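You operate a simulated robot arm through the tools that you are given. There is no shell and no other tool. Be economical: measure what you need, move in short steps, check, and stop when the job is done.

You run a simulated robot arm. Do the job below in one go: nothing can be reset, and whatever is moved stays where it is left.

JOB
Fetch the small black muffler and set it on the purple cover.
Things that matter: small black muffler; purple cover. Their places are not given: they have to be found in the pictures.

It is judged by the outcome, as a careful person would: the job done as asked, and still so three seconds after it is handed in. It fails if anything else is knocked over, pushed out of place, dropped, spilled or broken. A push-on lid holds only when it is set on centred and level and pressed home; a screw cap is set on level and turned clockwise until tight.

ROBOT AND FRAMES
A 7-joint arm with a two-finger parallel gripper, fixed in place. Base frame: the origin is at the foot of the arm, x ahead of it, y to its left, z up; the work surface is at about z = 0.85. Units: m, rad, N and s.
With the tool pointing down near the work surface it reaches from about 0.24 to 0.68 m from the base axis. Its first joint turns from -1.152 to 1.152 rad. Payload 2.4 kg.
The TCP is the grasp point between the finger pads, 0.03 m short of the fingertips. In the tool frame z runs along the fingers and y along their closing line. Largest opening 0.094 m; finger width 0.028, thickness 0.01; the body of the gripper, 0.05 by 0.096 m, starts 0.055 m behind the TCP.
Orientation is told as [roll, pitch, yaw] about the base's x, y, z axes, in that order, counted from this pose: with the fingers straight down and closing along the base's y, the tool's x points along the base's -x, its y along +y and its z along -z.

CONTROLS
- The arm moves only by the tool arm_command. Its argument "commands" is text: rows parted by semicolons, each of 6 numbers parted by spaces: the shift along the tool's x, y, z in units of 200 mm (1.0 is 200 mm), then the turn, a rotation vector about the tool's x, y, z in units of 90 degrees (1.0 is 90 degrees). In form: tx ty tz ax ay az; .... A call has 1 to 8 rows; each row is the pose to reach, as a shift and turn from the pose commanded when the call began, along the tool's axes at that moment. "fingers" is the gripper command, from -1 (fully open) to 1 (shut), values between in proportion, set as the call begins (left out, the last holds). A call with a number of a shift or a turn outside -1 to 1 is refused whole. Each row takes 0.2 s and may step no farther than 0.05 m and 0.15 rad from the row before; otherwise, or with a gripper value out of range, the whole call is refused. A pose out of reach is approached as far as the arm can. The call stops where the force on the tool passes 40 N (or 10 N more than at its start, if that is more) or the arm is blocked; 0.2 s more then pass. The fingers move at their own pace (about 0.153 m/s each) and stop on an object; they squeeze with about 37 N. The grip force told is the motor's: it shows also when the fingers shut on nothing. Time passes only in rows, and 0.2 s behind the last, so rows that repeat a pose let the fingers close. The reply holds the time, the measured pose of the TCP, the force on the tool along the base axes, the opening and the grip force, in the units named above and with some noise.
- Cameras (640 x 400 px; columns grow to the right, rows downward): "scene" is fixed at [0.0365, 0.4692, 1.4488]; the picture's right is [-0.78, -0.63, 0.00], its down [-0.32, 0.40, -0.86] and it looks along [0.54, -0.67, -0.52] (base axes); focal length 355 px, centre (320, 200). "wrist" rides on the gripper at [0.076, 0.014, -0.102] in the tool frame; the picture's right is [-0.18, 0.98, 0.00], its down [-0.75, -0.14, -0.64] and it looks along [-0.63, -0.12, 0.77] (tool axes); focal length 243 px, centre (320, 200).
- get_image(camera): a new picture of that camera. The clock stands still meanwhile.
- probe_pixels(camera, pixels): for up to 12 pixels [column, row] of the newest picture of that camera ("zoom" is the newest enlarged one), the place [x, y, z] in the base frame of the surface seen there, good to about 0.002 m. The clock stands still meanwhile.
- inspect(camera, box): a new picture of the part [left, top, right, bottom] of that camera's present view, enlarged. The clock stands still meanwhile.
- hand_in(): hands the job in; it is judged then, once.

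Go step by step. Measure first, check grasps and placings, and put right what went wrong. The budget is 60 turns and 20 pictures, counting those below and the enlarged ones. Unless the task says otherwise, let go and move clear before handing in, and close with one line.

The tools are called after ">>>" by a JSON object that holds its "name" and its "arguments". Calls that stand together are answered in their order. arm_command: Moves the arm, as the interface text tells. Its arguments: {"type":"object","properties":{"commands":{"type":"string"},"fingers":{"type":"number"}},"required":["commands"]} The other tools are called the same way: get_image (camera) takes a picture; probe_pixels (camera, pixels) gives the place of the surface under pixels of a picture; inspect (camera, box) takes an enlarged picture of a part of a camera's view; hand_in () hands the job in.

At the start:

```text
time: 0.0
tool_pos: [0.3405, -0.02, 1.1197]
tool_rot: [0.001, 0.001, 0.001]
wrist_force: [0.6, 0.5, -0.2]
opening: 0.0938
grasp_force: 0.1
```

scene: 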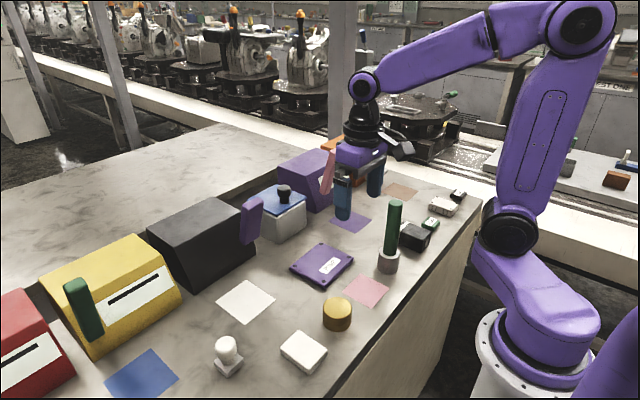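
wrist: 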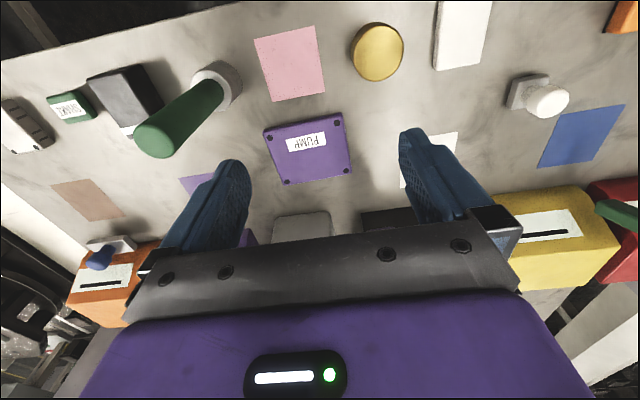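

The purple plate marked PUMP is near scene (322,265). Candidates for the muffler are the black thing on the blue-topped box at (284,192) and the dark block at (414,236). I will enlarge both.

>>> {"name": "inspect", "arguments": {"camera": "scene", "box": [230, 140, 390, 240]}}

>>> {"name": "inspect", "arguments": {"camera": "scene", "box": [340, 170, 500, 270]}}

```text
4.00 times, centred on (310, 190) of scene
```

zoom: 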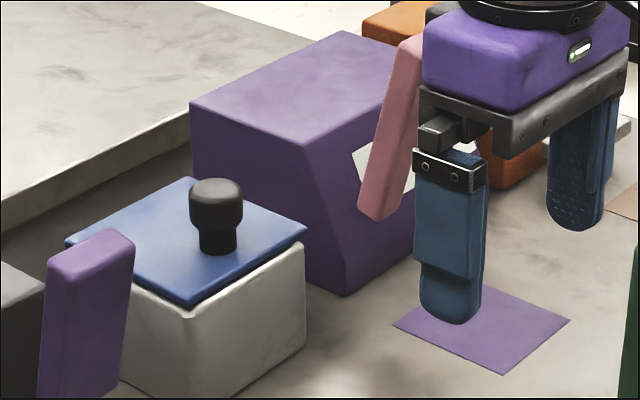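

```text
4.00 times, centred on (420, 220) of scene
```

zoom: 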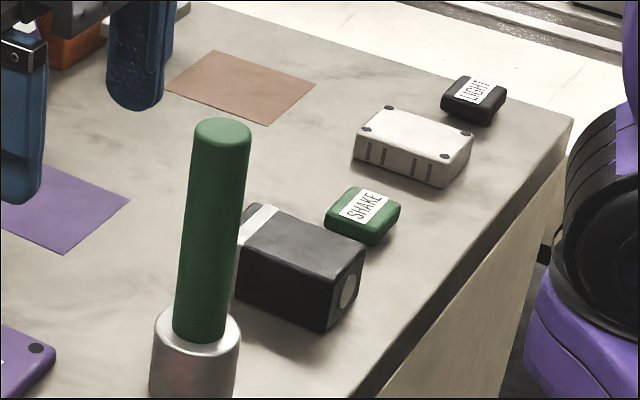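

The black piece on the blue plate is mushroom-shaped like an exhaust muffler. I need to know whether it is loose, so I will compare it with the white one at (228,355) and look closer at the dark block and plate.

>>> {"name": "inspect", "arguments": {"camera": "scene", "box": [252, 170, 316, 210]}}

>>> {"name": "inspect", "arguments": {"camera": "scene", "box": [190, 290, 350, 390]}}

>>> {"name": "inspect", "arguments": {"camera": "wrist", "box": [0, 40, 240, 190]}}

```text
10.00 times, centred on (284, 190) of scene
```

zoom: 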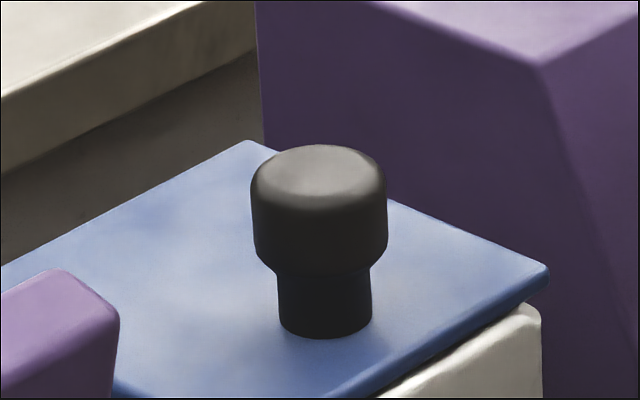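

```text
4.00 times, centred on (270, 340) of scene
```

zoom: 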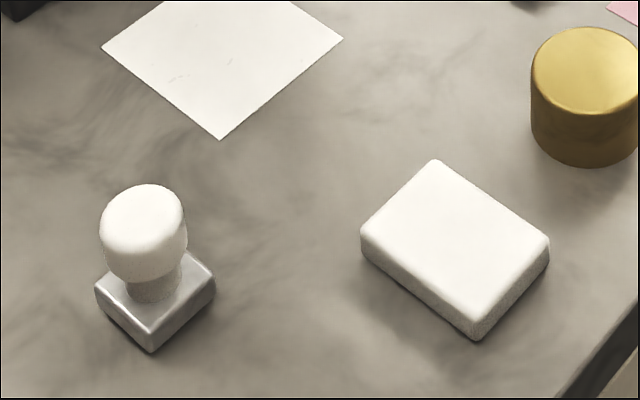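

```text
2.67 times, centred on (120, 115) of wrist
```

zoom: 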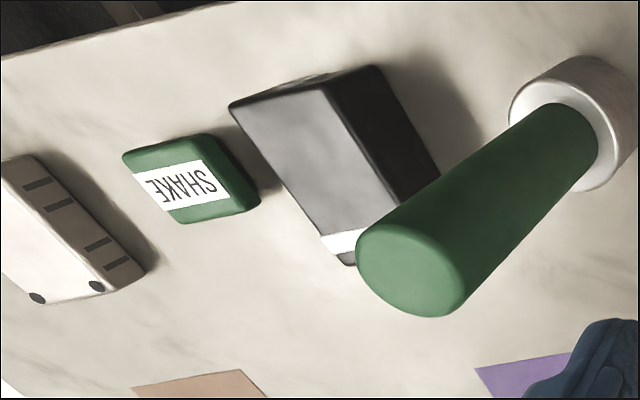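

The black mushroom stands off the centre of the blue plate, so it is a loose piece: the muffler. The purple plate with corner screws is the cover. I'll measure both.

>>> {"name": "probe_pixels", "arguments": {"camera": "scene", "pixels": [[284, 187], [284, 200], [278.5, 190], [289.5, 190], [248, 200], [277, 186], [305, 197], [276, 215], [322, 245], [353, 262], [322, 285], [291, 265]]}}

>>> {"name": "probe_pixels", "arguments": {"camera": "scene", "pixels": [[322, 252], [310, 262], [316, 152], [252, 198], [243, 222], [328, 165], [284, 201], [335, 235], [284, 230], [340, 262], [265, 194], [322, 280]]}}

```text
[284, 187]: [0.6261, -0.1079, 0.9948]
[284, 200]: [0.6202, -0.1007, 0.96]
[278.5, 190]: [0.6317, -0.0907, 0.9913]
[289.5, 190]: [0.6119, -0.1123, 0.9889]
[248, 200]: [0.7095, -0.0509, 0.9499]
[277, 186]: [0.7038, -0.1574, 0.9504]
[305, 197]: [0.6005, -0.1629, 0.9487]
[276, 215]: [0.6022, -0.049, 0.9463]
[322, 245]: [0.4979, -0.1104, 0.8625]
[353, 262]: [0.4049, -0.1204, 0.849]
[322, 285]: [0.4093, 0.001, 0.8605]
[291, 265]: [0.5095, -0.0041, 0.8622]
```

```text
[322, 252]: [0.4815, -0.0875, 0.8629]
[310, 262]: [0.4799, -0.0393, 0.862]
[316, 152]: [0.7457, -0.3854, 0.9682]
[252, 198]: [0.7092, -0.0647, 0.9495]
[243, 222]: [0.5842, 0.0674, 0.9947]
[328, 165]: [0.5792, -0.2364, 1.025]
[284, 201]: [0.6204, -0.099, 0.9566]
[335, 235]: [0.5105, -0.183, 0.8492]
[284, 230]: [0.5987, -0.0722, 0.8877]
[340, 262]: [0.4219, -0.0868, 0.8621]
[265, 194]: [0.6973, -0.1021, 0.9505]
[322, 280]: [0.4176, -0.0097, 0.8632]
```

The muffler axis is at about (0.628, -0.108), with its head about 37 mm wide between z 0.967 and 0.996, standing on the blue plate at z 0.95. The cover's top is at z 0.862, centred near (0.456, -0.056). I'll move towards the muffler at height, with the fingers partly closed.

>>> {"name": "arm_command", "arguments": {"commands": "-0.2 -0.061 0 0 0 0; -0.4 -0.122 0 0 0 0; -0.6 -0.183 0 0 0 0; -0.8 -0.245 0 0 0 0; -1.0 -0.306 0 0 0 0", "fingers": -0.5}}

>>> {"name": "probe_pixels", "arguments": {"camera": "scene", "pixels": [[280, 168], [309, 174], [283, 185], [310, 205]]}}

```text
time: 1.2
tool_pos: [0.542, -0.0821, 1.121]
tool_rot: [0.0, -0.001, -0.001]
wrist_force: [-0.2, 0.8, 0.5]
opening: 0.0706
grasp_force: 0.0
```

```text
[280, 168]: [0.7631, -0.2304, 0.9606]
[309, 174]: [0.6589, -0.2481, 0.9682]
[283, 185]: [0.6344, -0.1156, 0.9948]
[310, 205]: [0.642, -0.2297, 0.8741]
```

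The purple box is at y below -0.23, so there is room. I'll move over the muffler, stopping above it.

>>> {"name": "arm_command", "arguments": {"commands": "-0.22 -0.065 0 0 0 0; -0.435 -0.13 0 0 0 0; -0.435 -0.13 0.2 0 0 0; -0.435 -0.13 0.3 0 0 0; -0.435 -0.13 0.3 0 0 0"}}

>>> {"name": "get_image", "arguments": {"camera": "wrist"}}

>>> {"name": "inspect", "arguments": {"camera": "scene", "box": [220, 120, 380, 220]}}

```text
time: 2.4
tool_pos: [0.6281, -0.1083, 1.0596]
tool_rot: [0.0, -0.001, 0.0]
wrist_force: [0.2, -0.7, 0.1]
opening: 0.071
grasp_force: 0.0
```

```text
12 pictures are left
```

wrist: 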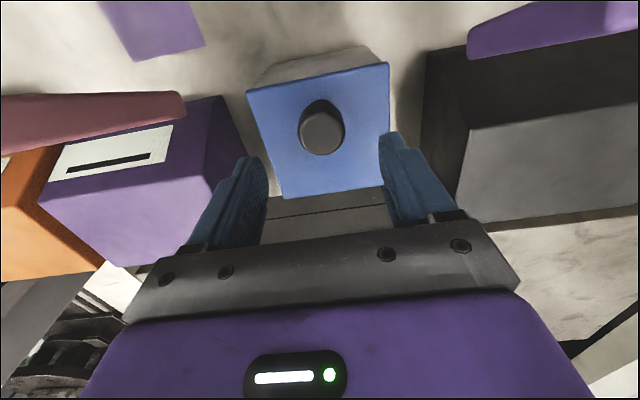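

```text
4.00 times, centred on (300, 170) of scene
```

zoom: 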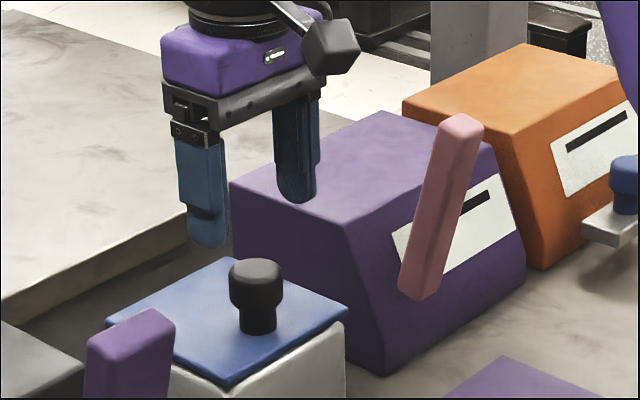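

The wrist view shows the muffler's top at (322,131) on the blue plate. I'll check its centre with probes from this side.

>>> {"name": "probe_pixels", "arguments": {"camera": "wrist", "pixels": [[321, 131], [303, 131], [341, 131], [321, 113], [321, 150], [270, 130], [375, 130], [285, 190], [380, 75], [255, 100], [380, 180], [320, 160]]}}

```text
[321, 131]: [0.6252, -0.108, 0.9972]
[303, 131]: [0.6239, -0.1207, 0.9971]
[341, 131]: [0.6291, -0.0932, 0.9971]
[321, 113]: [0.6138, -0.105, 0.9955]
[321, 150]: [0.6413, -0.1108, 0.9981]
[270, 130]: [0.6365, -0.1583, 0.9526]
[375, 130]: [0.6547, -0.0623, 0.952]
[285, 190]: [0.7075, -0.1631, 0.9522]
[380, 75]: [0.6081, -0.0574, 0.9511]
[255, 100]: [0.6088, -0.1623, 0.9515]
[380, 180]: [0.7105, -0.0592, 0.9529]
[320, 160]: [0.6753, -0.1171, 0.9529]
```

The centre is (0.628, -0.108), matching the tool. I'll go down to z 0.986 (tips 5 mm above the plate).

>>> {"name": "arm_command", "arguments": {"commands": "0 0 0.15 0 0 0; 0 0 0.28 0 0 0; 0 0 0.367 0 0 0; 0 0 0.367 0 0 0"}}

>>> {"name": "arm_command", "arguments": {"commands": "0 0 0 0 0 0; 0 0 0 0 0 0; 0 0 0 0 0 0", "fingers": 1}}

```text
time: 3.4
tool_pos: [0.6264, -0.1075, 0.986]
tool_rot: [0.0, 0.0, 0.0]
wrist_force: [-1.3, -0.2, 0.5]
opening: 0.0705
grasp_force: 0.0
```

```text
time: 4.2
tool_pos: [0.6295, -0.1086, 0.9861]
tool_rot: [0.0, -0.001, 0.0]
wrist_force: [1.5, -0.2, -1.9]
opening: 0.0356
grasp_force: 45.2
```

The fingers stopped at 35.6 mm on the head. I'll lift a little and check whether the plate stays behind.

>>> {"name": "arm_command", "arguments": {"commands": "0 0 -0.03 0 0 0; 0 0 -0.06 0 0 0; 0 0 -0.1 0 0 0"}}

>>> {"name": "inspect", "arguments": {"camera": "scene", "box": [220, 120, 380, 220]}}

```text
time: 4.7
tool_pos: [0.6282, -0.1088, 0.9904]
tool_rot: [0.0, -0.002, 0.0]
wrist_force: [11.5, -2.4, -9.8]
opening: 0.0358
grasp_force: 45.1
stopped in row 2: the force on the tool passed its limit (the readings are from after the stop); the commanded pose is now the measured one
```

```text
4.00 times, centred on (300, 170) of scene
```

zoom: 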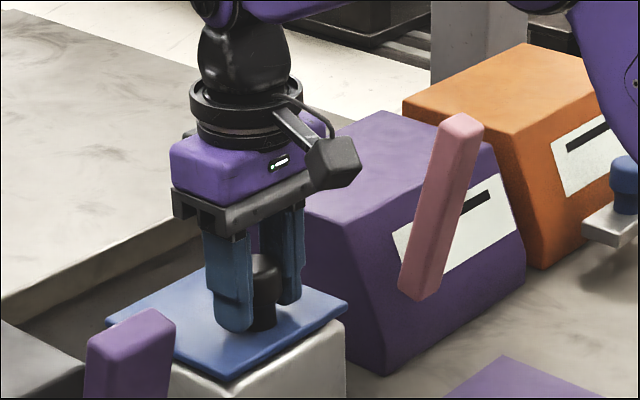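

The lift met strong resistance after 4 mm, so the black knob is probably fixed to the blue plate, or the plate is a hinged lid. I'll check whether the plate tilted.

>>> {"name": "probe_pixels", "arguments": {"camera": "zoom", "pixels": [[228, 374], [335, 309], [120, 318], [200, 290], [310, 295], [190, 345], [290, 325], [150, 320]]}}

>>> {"name": "get_image", "arguments": {"camera": "wrist"}}

```text
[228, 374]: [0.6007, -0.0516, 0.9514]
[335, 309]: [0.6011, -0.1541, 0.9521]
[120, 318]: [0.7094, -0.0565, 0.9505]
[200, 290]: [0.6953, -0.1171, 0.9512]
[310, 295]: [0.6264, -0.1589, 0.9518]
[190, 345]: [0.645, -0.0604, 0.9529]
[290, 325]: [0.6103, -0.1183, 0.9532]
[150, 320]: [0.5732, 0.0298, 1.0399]
```

```text
9 pictures are left
```

wrist: 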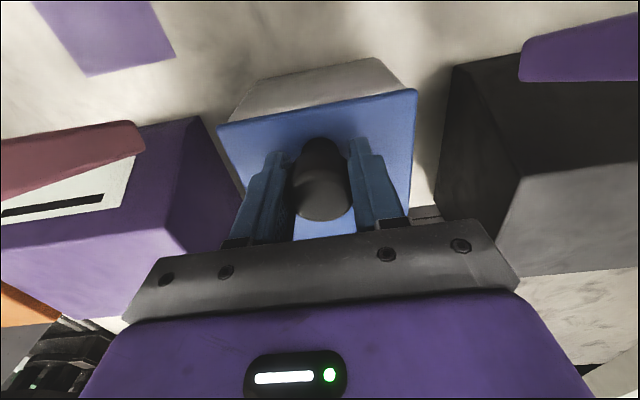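

The front of the plate rose very slightly, and the force pulls back and down (11.5, -9.8), which suggests a hinged lid with this knob as its handle rather than a loose muffler. I'll lower it again, let go gently, and look harder at the dark block by the green rod.

>>> {"name": "arm_command", "arguments": {"commands": "0 0 0.01 0 0 0; 0 0 0.02 0 0 0; 0 0 0.02 0 0 0"}}

>>> {"name": "inspect", "arguments": {"camera": "scene", "box": [380, 200, 460, 250]}}

```text
time: 5.5
tool_pos: [0.6291, -0.1081, 0.9893]
tool_rot: [-0.003, -0.008, 0.001]
wrist_force: [1.2, -0.7, 14.6]
opening: 0.0356
grasp_force: 45.4
```

```text
8.00 times, centred on (420, 225) of scene
```

zoom: 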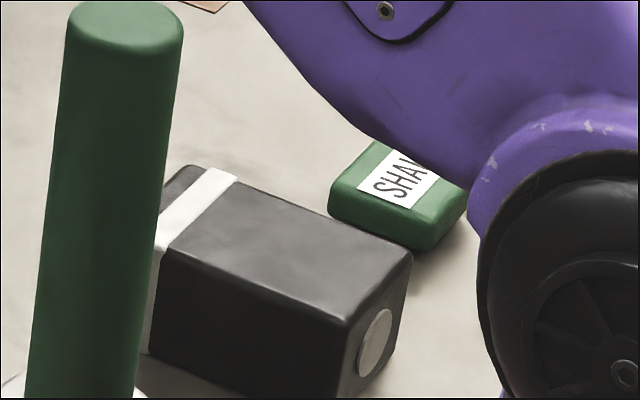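

The tool slid on the knob: it is centred across the lid and set toward its front edge, so it is a lid handle and not the muffler. I'll let go and back straight up.

>>> {"name": "arm_command", "arguments": {"commands": "0 0 -0.01 0 0 0; 0 0 -0.01 0 0 0", "fingers": -0.5}}

>>> {"name": "arm_command", "arguments": {"commands": "0 0 -0.15 0 0 0; 0 0 -0.35 0 0 0; 0 0 -0.55 0 0 0; 0 0 -0.7 0 0 0"}}

>>> {"name": "probe_pixels", "arguments": {"camera": "zoom", "pixels": [[190, 225], [330, 300], [395, 255], [240, 180], [200, 190], [250, 330], [370, 340], [300, 250], [180, 240], [345, 380], [20, 380], [400, 215]]}}

```text
time: 6.1
tool_pos: [0.6274, -0.1077, 0.9881]
tool_rot: [-0.001, 0.002, 0.001]
wrist_force: [0.4, 0.3, -0.5]
opening: 0.0707
grasp_force: 0.0
```

```text
time: 7.1
tool_pos: [0.6272, -0.1074, 1.1295]
tool_rot: [-0.001, 0.002, 0.001]
wrist_force: [0.4, 0.6, -0.2]
opening: 0.0703
grasp_force: 0.0
```

```text
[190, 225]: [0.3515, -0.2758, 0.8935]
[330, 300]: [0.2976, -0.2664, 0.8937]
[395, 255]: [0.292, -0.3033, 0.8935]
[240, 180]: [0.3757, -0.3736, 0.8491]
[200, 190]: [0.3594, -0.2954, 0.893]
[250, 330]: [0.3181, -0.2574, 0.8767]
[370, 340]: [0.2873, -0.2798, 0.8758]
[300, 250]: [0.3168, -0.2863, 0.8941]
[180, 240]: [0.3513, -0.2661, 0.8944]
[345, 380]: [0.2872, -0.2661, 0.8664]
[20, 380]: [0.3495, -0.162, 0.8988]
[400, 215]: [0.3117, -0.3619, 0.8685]
```

The dark block spans about x 0.287–0.37, y -0.31 to -0.255, with its top at 0.894. I'll retreat in x first, then move over it for a look with the wrist camera.

>>> {"name": "arm_command", "arguments": {"commands": "0.23 0 0 0 0 0; 0.46 0 0 0 0 0; 0.69 0 0 0 0 0; 0.92 0 0 0 0 0; 1.0 -0.2 0 0 0 0; 1.0 -0.43 0 0 0 0; 1.0 -0.66 0 0 0 0"}}

>>> {"name": "arm_command", "arguments": {"commands": "0.2 -0.1 0 0 0 0; 0.4 -0.2 0 0 0 0; 0.4 -0.2 0 0 0 0"}}

>>> {"name": "get_image", "arguments": {"camera": "wrist"}}

```text
time: 8.7
tool_pos: [0.4281, -0.2403, 1.1287]
tool_rot: [-0.001, 0.0, 0.001]
wrist_force: [-0.3, -0.2, -0.6]
opening: 0.0702
grasp_force: 0.0
```

```text
time: 9.5
tool_pos: [0.3471, -0.2804, 1.1281]
tool_rot: [0.0, -0.002, -0.002]
wrist_force: [-0.2, -0.2, -0.7]
opening: 0.0705
grasp_force: 0.0
```

```text
7 pictures are left
```

wrist: 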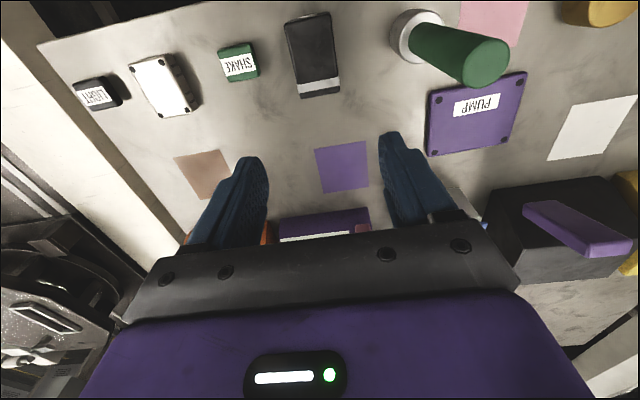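

The black block at (313,55) with its white band is the only loose black machine part that could be a muffler; the other small black tile is marked LIGHT. I'll measure it and the cover.

>>> {"name": "probe_pixels", "arguments": {"camera": "wrist", "pixels": [[290, 26], [328, 16], [300, 92], [338, 88], [335, 40], [313, 55], [432, 98], [520, 78], [510, 145], [433, 150], [475, 125], [405, 35]]}}

>>> {"name": "inspect", "arguments": {"camera": "wrist", "box": [240, 0, 400, 100]}}

```text
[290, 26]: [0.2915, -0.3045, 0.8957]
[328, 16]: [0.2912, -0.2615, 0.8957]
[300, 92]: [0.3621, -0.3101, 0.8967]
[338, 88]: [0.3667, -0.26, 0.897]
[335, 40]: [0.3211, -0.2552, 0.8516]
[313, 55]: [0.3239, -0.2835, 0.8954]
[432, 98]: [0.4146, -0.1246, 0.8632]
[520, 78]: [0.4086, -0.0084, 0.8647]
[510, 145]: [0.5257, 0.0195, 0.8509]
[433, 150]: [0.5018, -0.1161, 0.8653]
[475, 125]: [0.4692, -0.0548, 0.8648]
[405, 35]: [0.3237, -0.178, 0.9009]
```

```text
4.00 times, centred on (320, 50) of wrist
```

zoom: 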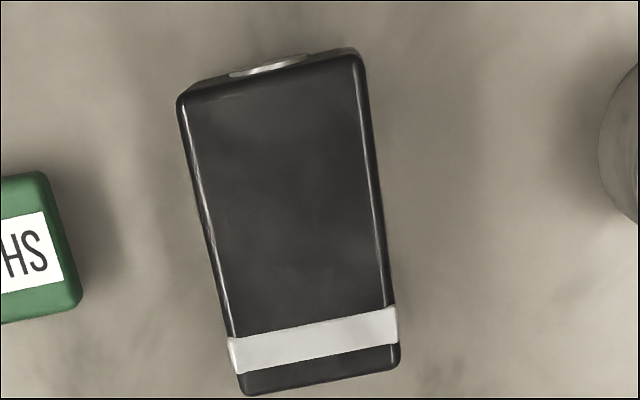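

The block is about 83 × 54 × 45 mm, nearly along x, centred at (0.328, -0.284). The finger spots are clear of the SHAKE tile and the rod. I'll go down in two stages with the fingers at 80 mm.

>>> {"name": "arm_command", "arguments": {"commands": "0.096 -0.018 0.1 0 0 0; 0.096 -0.018 0.3 0 0 0; 0.096 -0.018 0.5 0 0 0; 0.096 -0.018 0.7 0 0 0; 0.096 -0.018 0.85 0 0 0; 0.096 -0.018 0.85 0 0 0", "fingers": -0.7}}

>>> {"name": "get_image", "arguments": {"camera": "scene"}}

```text
time: 10.9
tool_pos: [0.3295, -0.2834, 0.958]
tool_rot: [0.0, 0.0, 0.0]
wrist_force: [0.6, -0.1, -0.2]
opening: 0.0801
grasp_force: 0.0
```

```text
5 pictures are left
```

scene: 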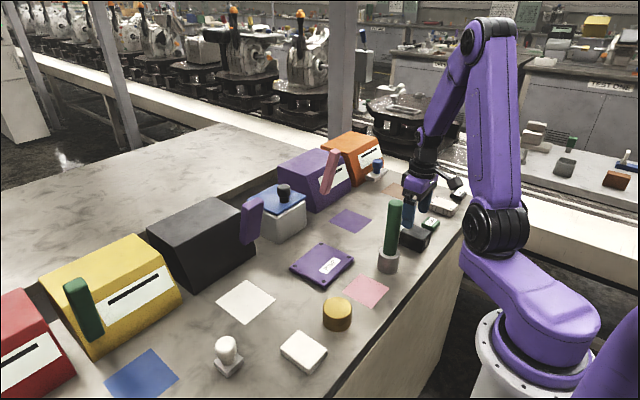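

All is in place and clear. I'll finish the descent and close.

>>> {"name": "arm_command", "arguments": {"commands": "0 0 0.15 0 0 0; 0 0 0.28 0 0 0; 0 0 0.365 0 0 0; 0 0 0.365 0 0 0"}}

>>> {"name": "arm_command", "arguments": {"commands": "0 0 0 0 0 0; 0 0 0 0 0 0; 0 0 0 0 0 0", "fingers": 1}}

>>> {"name": "arm_command", "arguments": {"commands": "0 0 -0.05 0 0 0; 0 0 -0.15 0 0 0; 0 0 -0.3 0 0 0; 0 0 -0.3 0 0 0"}}

```text
time: 11.9
tool_pos: [0.3298, -0.285, 0.8857]
tool_rot: [0.0, -0.001, 0.0]
wrist_force: [0.6, -0.6, 0.7]
opening: 0.0798
grasp_force: 0.0
```

```text
time: 12.7
tool_pos: [0.3297, -0.2845, 0.8853]
tool_rot: [0.0, 0.001, -0.001]
wrist_force: [0.2, 0.6, 0.8]
opening: 0.0589
grasp_force: 37.1
```

```text
time: 13.7
tool_pos: [0.3281, -0.2845, 0.9455]
tool_rot: [0.0, 0.001, 0.0]
wrist_force: [-0.3, -1.1, -2.3]
opening: 0.0587
grasp_force: 36.8
```

The block is held (58.7 mm, 2.3 N of weight). I'll lift higher, go forward past the green rod, then across to the cover.

>>> {"name": "arm_command", "arguments": {"commands": "0 0 -0.2 0 0 0; 0 0 -0.4 0 0 0; -0.2 0 -0.5 0 0 0; -0.4 0 -0.5 0 0 0; -0.645 0 -0.5 0 0 0; -0.645 0.2 -0.5 0 0 0; -0.645 0.4 -0.5 0 0 0; -0.645 0.6 -0.5 0 0 0"}}

>>> {"name": "arm_command", "arguments": {"commands": "0 0.2 0 0 0 0; 0 0.4 0 0 0 0; 0 0.54 0 0 0 0; 0 0.54 0 0 0 0"}}

>>> {"name": "get_image", "arguments": {"camera": "wrist"}}

```text
time: 15.5
tool_pos: [0.457, -0.1632, 1.0449]
tool_rot: [-0.001, 0.001, -0.001]
wrist_force: [0.1, 1.4, -3.5]
opening: 0.059
grasp_force: 37.0
```

```text
time: 16.5
tool_pos: [0.4585, -0.0536, 1.0447]
tool_rot: [0.0, 0.0, 0.0]
wrist_force: [0.5, -0.1, -3.4]
opening: 0.0589
grasp_force: 36.6
```

```text
4 pictures are left
```

wrist: 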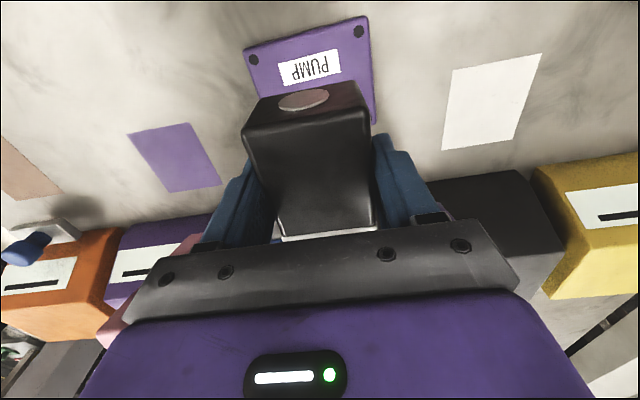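

The block is held level over the cover. I'll check the cover's corners and the block's position.

>>> {"name": "probe_pixels", "arguments": {"camera": "wrist", "pixels": [[248, 50], [366, 20], [373, 118], [258, 92], [252, 140], [360, 90], [280, 225], [368, 220]]}}

>>> {"name": "probe_pixels", "arguments": {"camera": "scene", "pixels": [[321, 244], [353, 260], [324, 286], [292, 265]]}}

```text
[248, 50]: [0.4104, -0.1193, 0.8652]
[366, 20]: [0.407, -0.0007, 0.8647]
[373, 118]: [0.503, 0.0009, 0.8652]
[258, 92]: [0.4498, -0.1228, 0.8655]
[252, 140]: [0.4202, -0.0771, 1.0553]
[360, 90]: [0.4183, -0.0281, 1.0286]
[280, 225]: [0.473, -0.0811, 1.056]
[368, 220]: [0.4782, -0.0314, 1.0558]
```

```text
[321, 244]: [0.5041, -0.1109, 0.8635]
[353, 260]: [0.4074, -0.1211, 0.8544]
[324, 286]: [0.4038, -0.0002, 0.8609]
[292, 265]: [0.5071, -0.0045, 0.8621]
```

The cover centre is (0.456, -0.059), and the block should touch down at TCP z about 0.900. I'll shift 5 mm and lower gently.

>>> {"name": "arm_command", "arguments": {"commands": "0.01 -0.026 0.15 0 0 0; 0.01 -0.026 0.35 0 0 0; 0.01 -0.026 0.55 0 0 0; 0.01 -0.026 0.65 0 0 0; 0.01 -0.026 0.69 0 0 0; 0.01 -0.026 0.71 0 0 0; 0.01 -0.026 0.72 0 0 0; 0.01 -0.026 0.72 0 0 0"}}

```text
time: 18.3
tool_pos: [0.4564, -0.0599, 0.9013]
tool_rot: [0.0, -0.001, -0.001]
wrist_force: [-0.4, -0.4, -2.5]
opening: 0.0593
grasp_force: 36.6
```

The block is within about a millimetre of the cover, still carrying its weight. I'll ease down a little more.

>>> {"name": "arm_command", "arguments": {"commands": "0 0 0.005 0 0 0; 0 0 0.009 0 0 0; 0 0 0.009 0 0 0"}}

```text
time: 19.1
tool_pos: [0.455, -0.0612, 0.8992]
tool_rot: [0.002, 0.002, 0.0]
wrist_force: [0.8, -0.1, -2.2]
opening: 0.0593
grasp_force: 37.6
```

>>> {"name": "arm_command", "arguments": {"commands": "0 0 0.004 0 0 0; 0 0 0.008 0 0 0; 0 0 0.008 0 0 0"}}

```text
time: 19.9
tool_pos: [0.4554, -0.0608, 0.8993]
tool_rot: [0.001, -0.001, -0.001]
wrist_force: [-8.5, 1.3, 31.7]
opening: 0.059
grasp_force: 36.9
```

The tool stopped with 31.7 N upward: the block is resting on the cover. I'll back off to relieve the push, then open.

>>> {"name": "arm_command", "arguments": {"commands": "0 0 -0.005 0 0 0; 0 0 -0.007 0 0 0"}}

>>> {"name": "arm_command", "arguments": {"commands": "0 0 0 0 0 0; 0 0 0 0 0 0", "fingers": -0.7}}

>>> {"name": "arm_command", "arguments": {"commands": "0 0 -0.15 0 0 0; 0 0 -0.35 0 0 0; 0 0 -0.6 0 0 0; 0 0 -0.8 0 0 0; 0 0 -0.8 0 0 0"}}

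>>> {"name": "get_image", "arguments": {"camera": "scene"}}

```text
time: 20.5
tool_pos: [0.4561, -0.0611, 0.8989]
tool_rot: [0.0, -0.001, 0.002]
wrist_force: [-1.1, 2.5, 7.4]
opening: 0.059
grasp_force: 37.0
```

```text
time: 21.1
tool_pos: [0.4557, -0.0606, 0.8979]
tool_rot: [-0.001, 0.0, 0.001]
wrist_force: [-0.1, 0.2, 1.1]
opening: 0.08
grasp_force: 0.0
```

```text
time: 22.3
tool_pos: [0.4558, -0.0599, 1.0596]
tool_rot: [-0.001, 0.0, 0.0]
wrist_force: [-0.6, -1.2, -0.3]
opening: 0.0799
grasp_force: 0.1
```

```text
3 pictures are left
```

scene: 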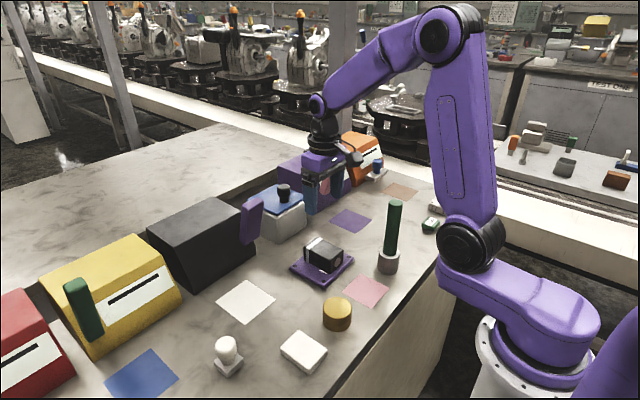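

The block sits squarely on the purple cover at (322,258). I'll check the blue lid I touched earlier before handing in.

>>> {"name": "inspect", "arguments": {"camera": "scene", "box": [230, 180, 390, 280]}}

>>> {"name": "probe_pixels", "arguments": {"camera": "scene", "pixels": [[276, 215], [303, 197], [265, 194], [250, 200], [284, 187], [322, 254], [300, 266]]}}

```text
4.00 times, centred on (310, 230) of scene
```

zoom: 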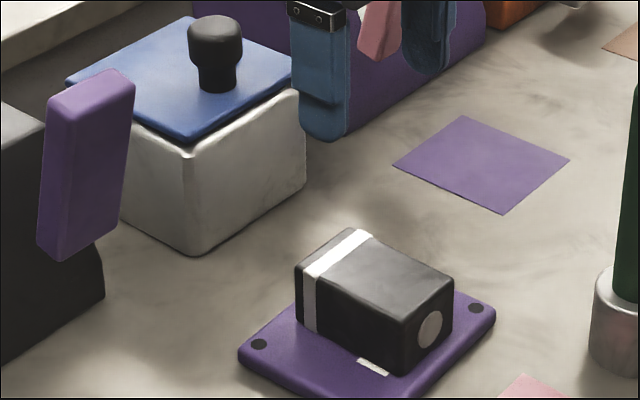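

```text
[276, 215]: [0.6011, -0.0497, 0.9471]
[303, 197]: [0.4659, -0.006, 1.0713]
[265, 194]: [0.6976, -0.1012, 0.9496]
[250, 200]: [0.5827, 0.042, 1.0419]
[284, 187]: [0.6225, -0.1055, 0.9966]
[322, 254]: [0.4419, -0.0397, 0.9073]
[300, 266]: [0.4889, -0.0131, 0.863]
```

The lid is back where it was, within the probe error. The block rests level inside the cover's edges and the gripper is clear, so I'm handing in.

>>> {"name": "hand_in", "arguments": {}}

```text
The job is handed in.
```

I set the black block with the white band on the purple PUMP cover, level and released, and handed the job in. Nothing is labelled "muffler": I picked this block by its look, after first gripping and tugging the black knob on the blue lid, which proved fixed and measured back in place afterwards.
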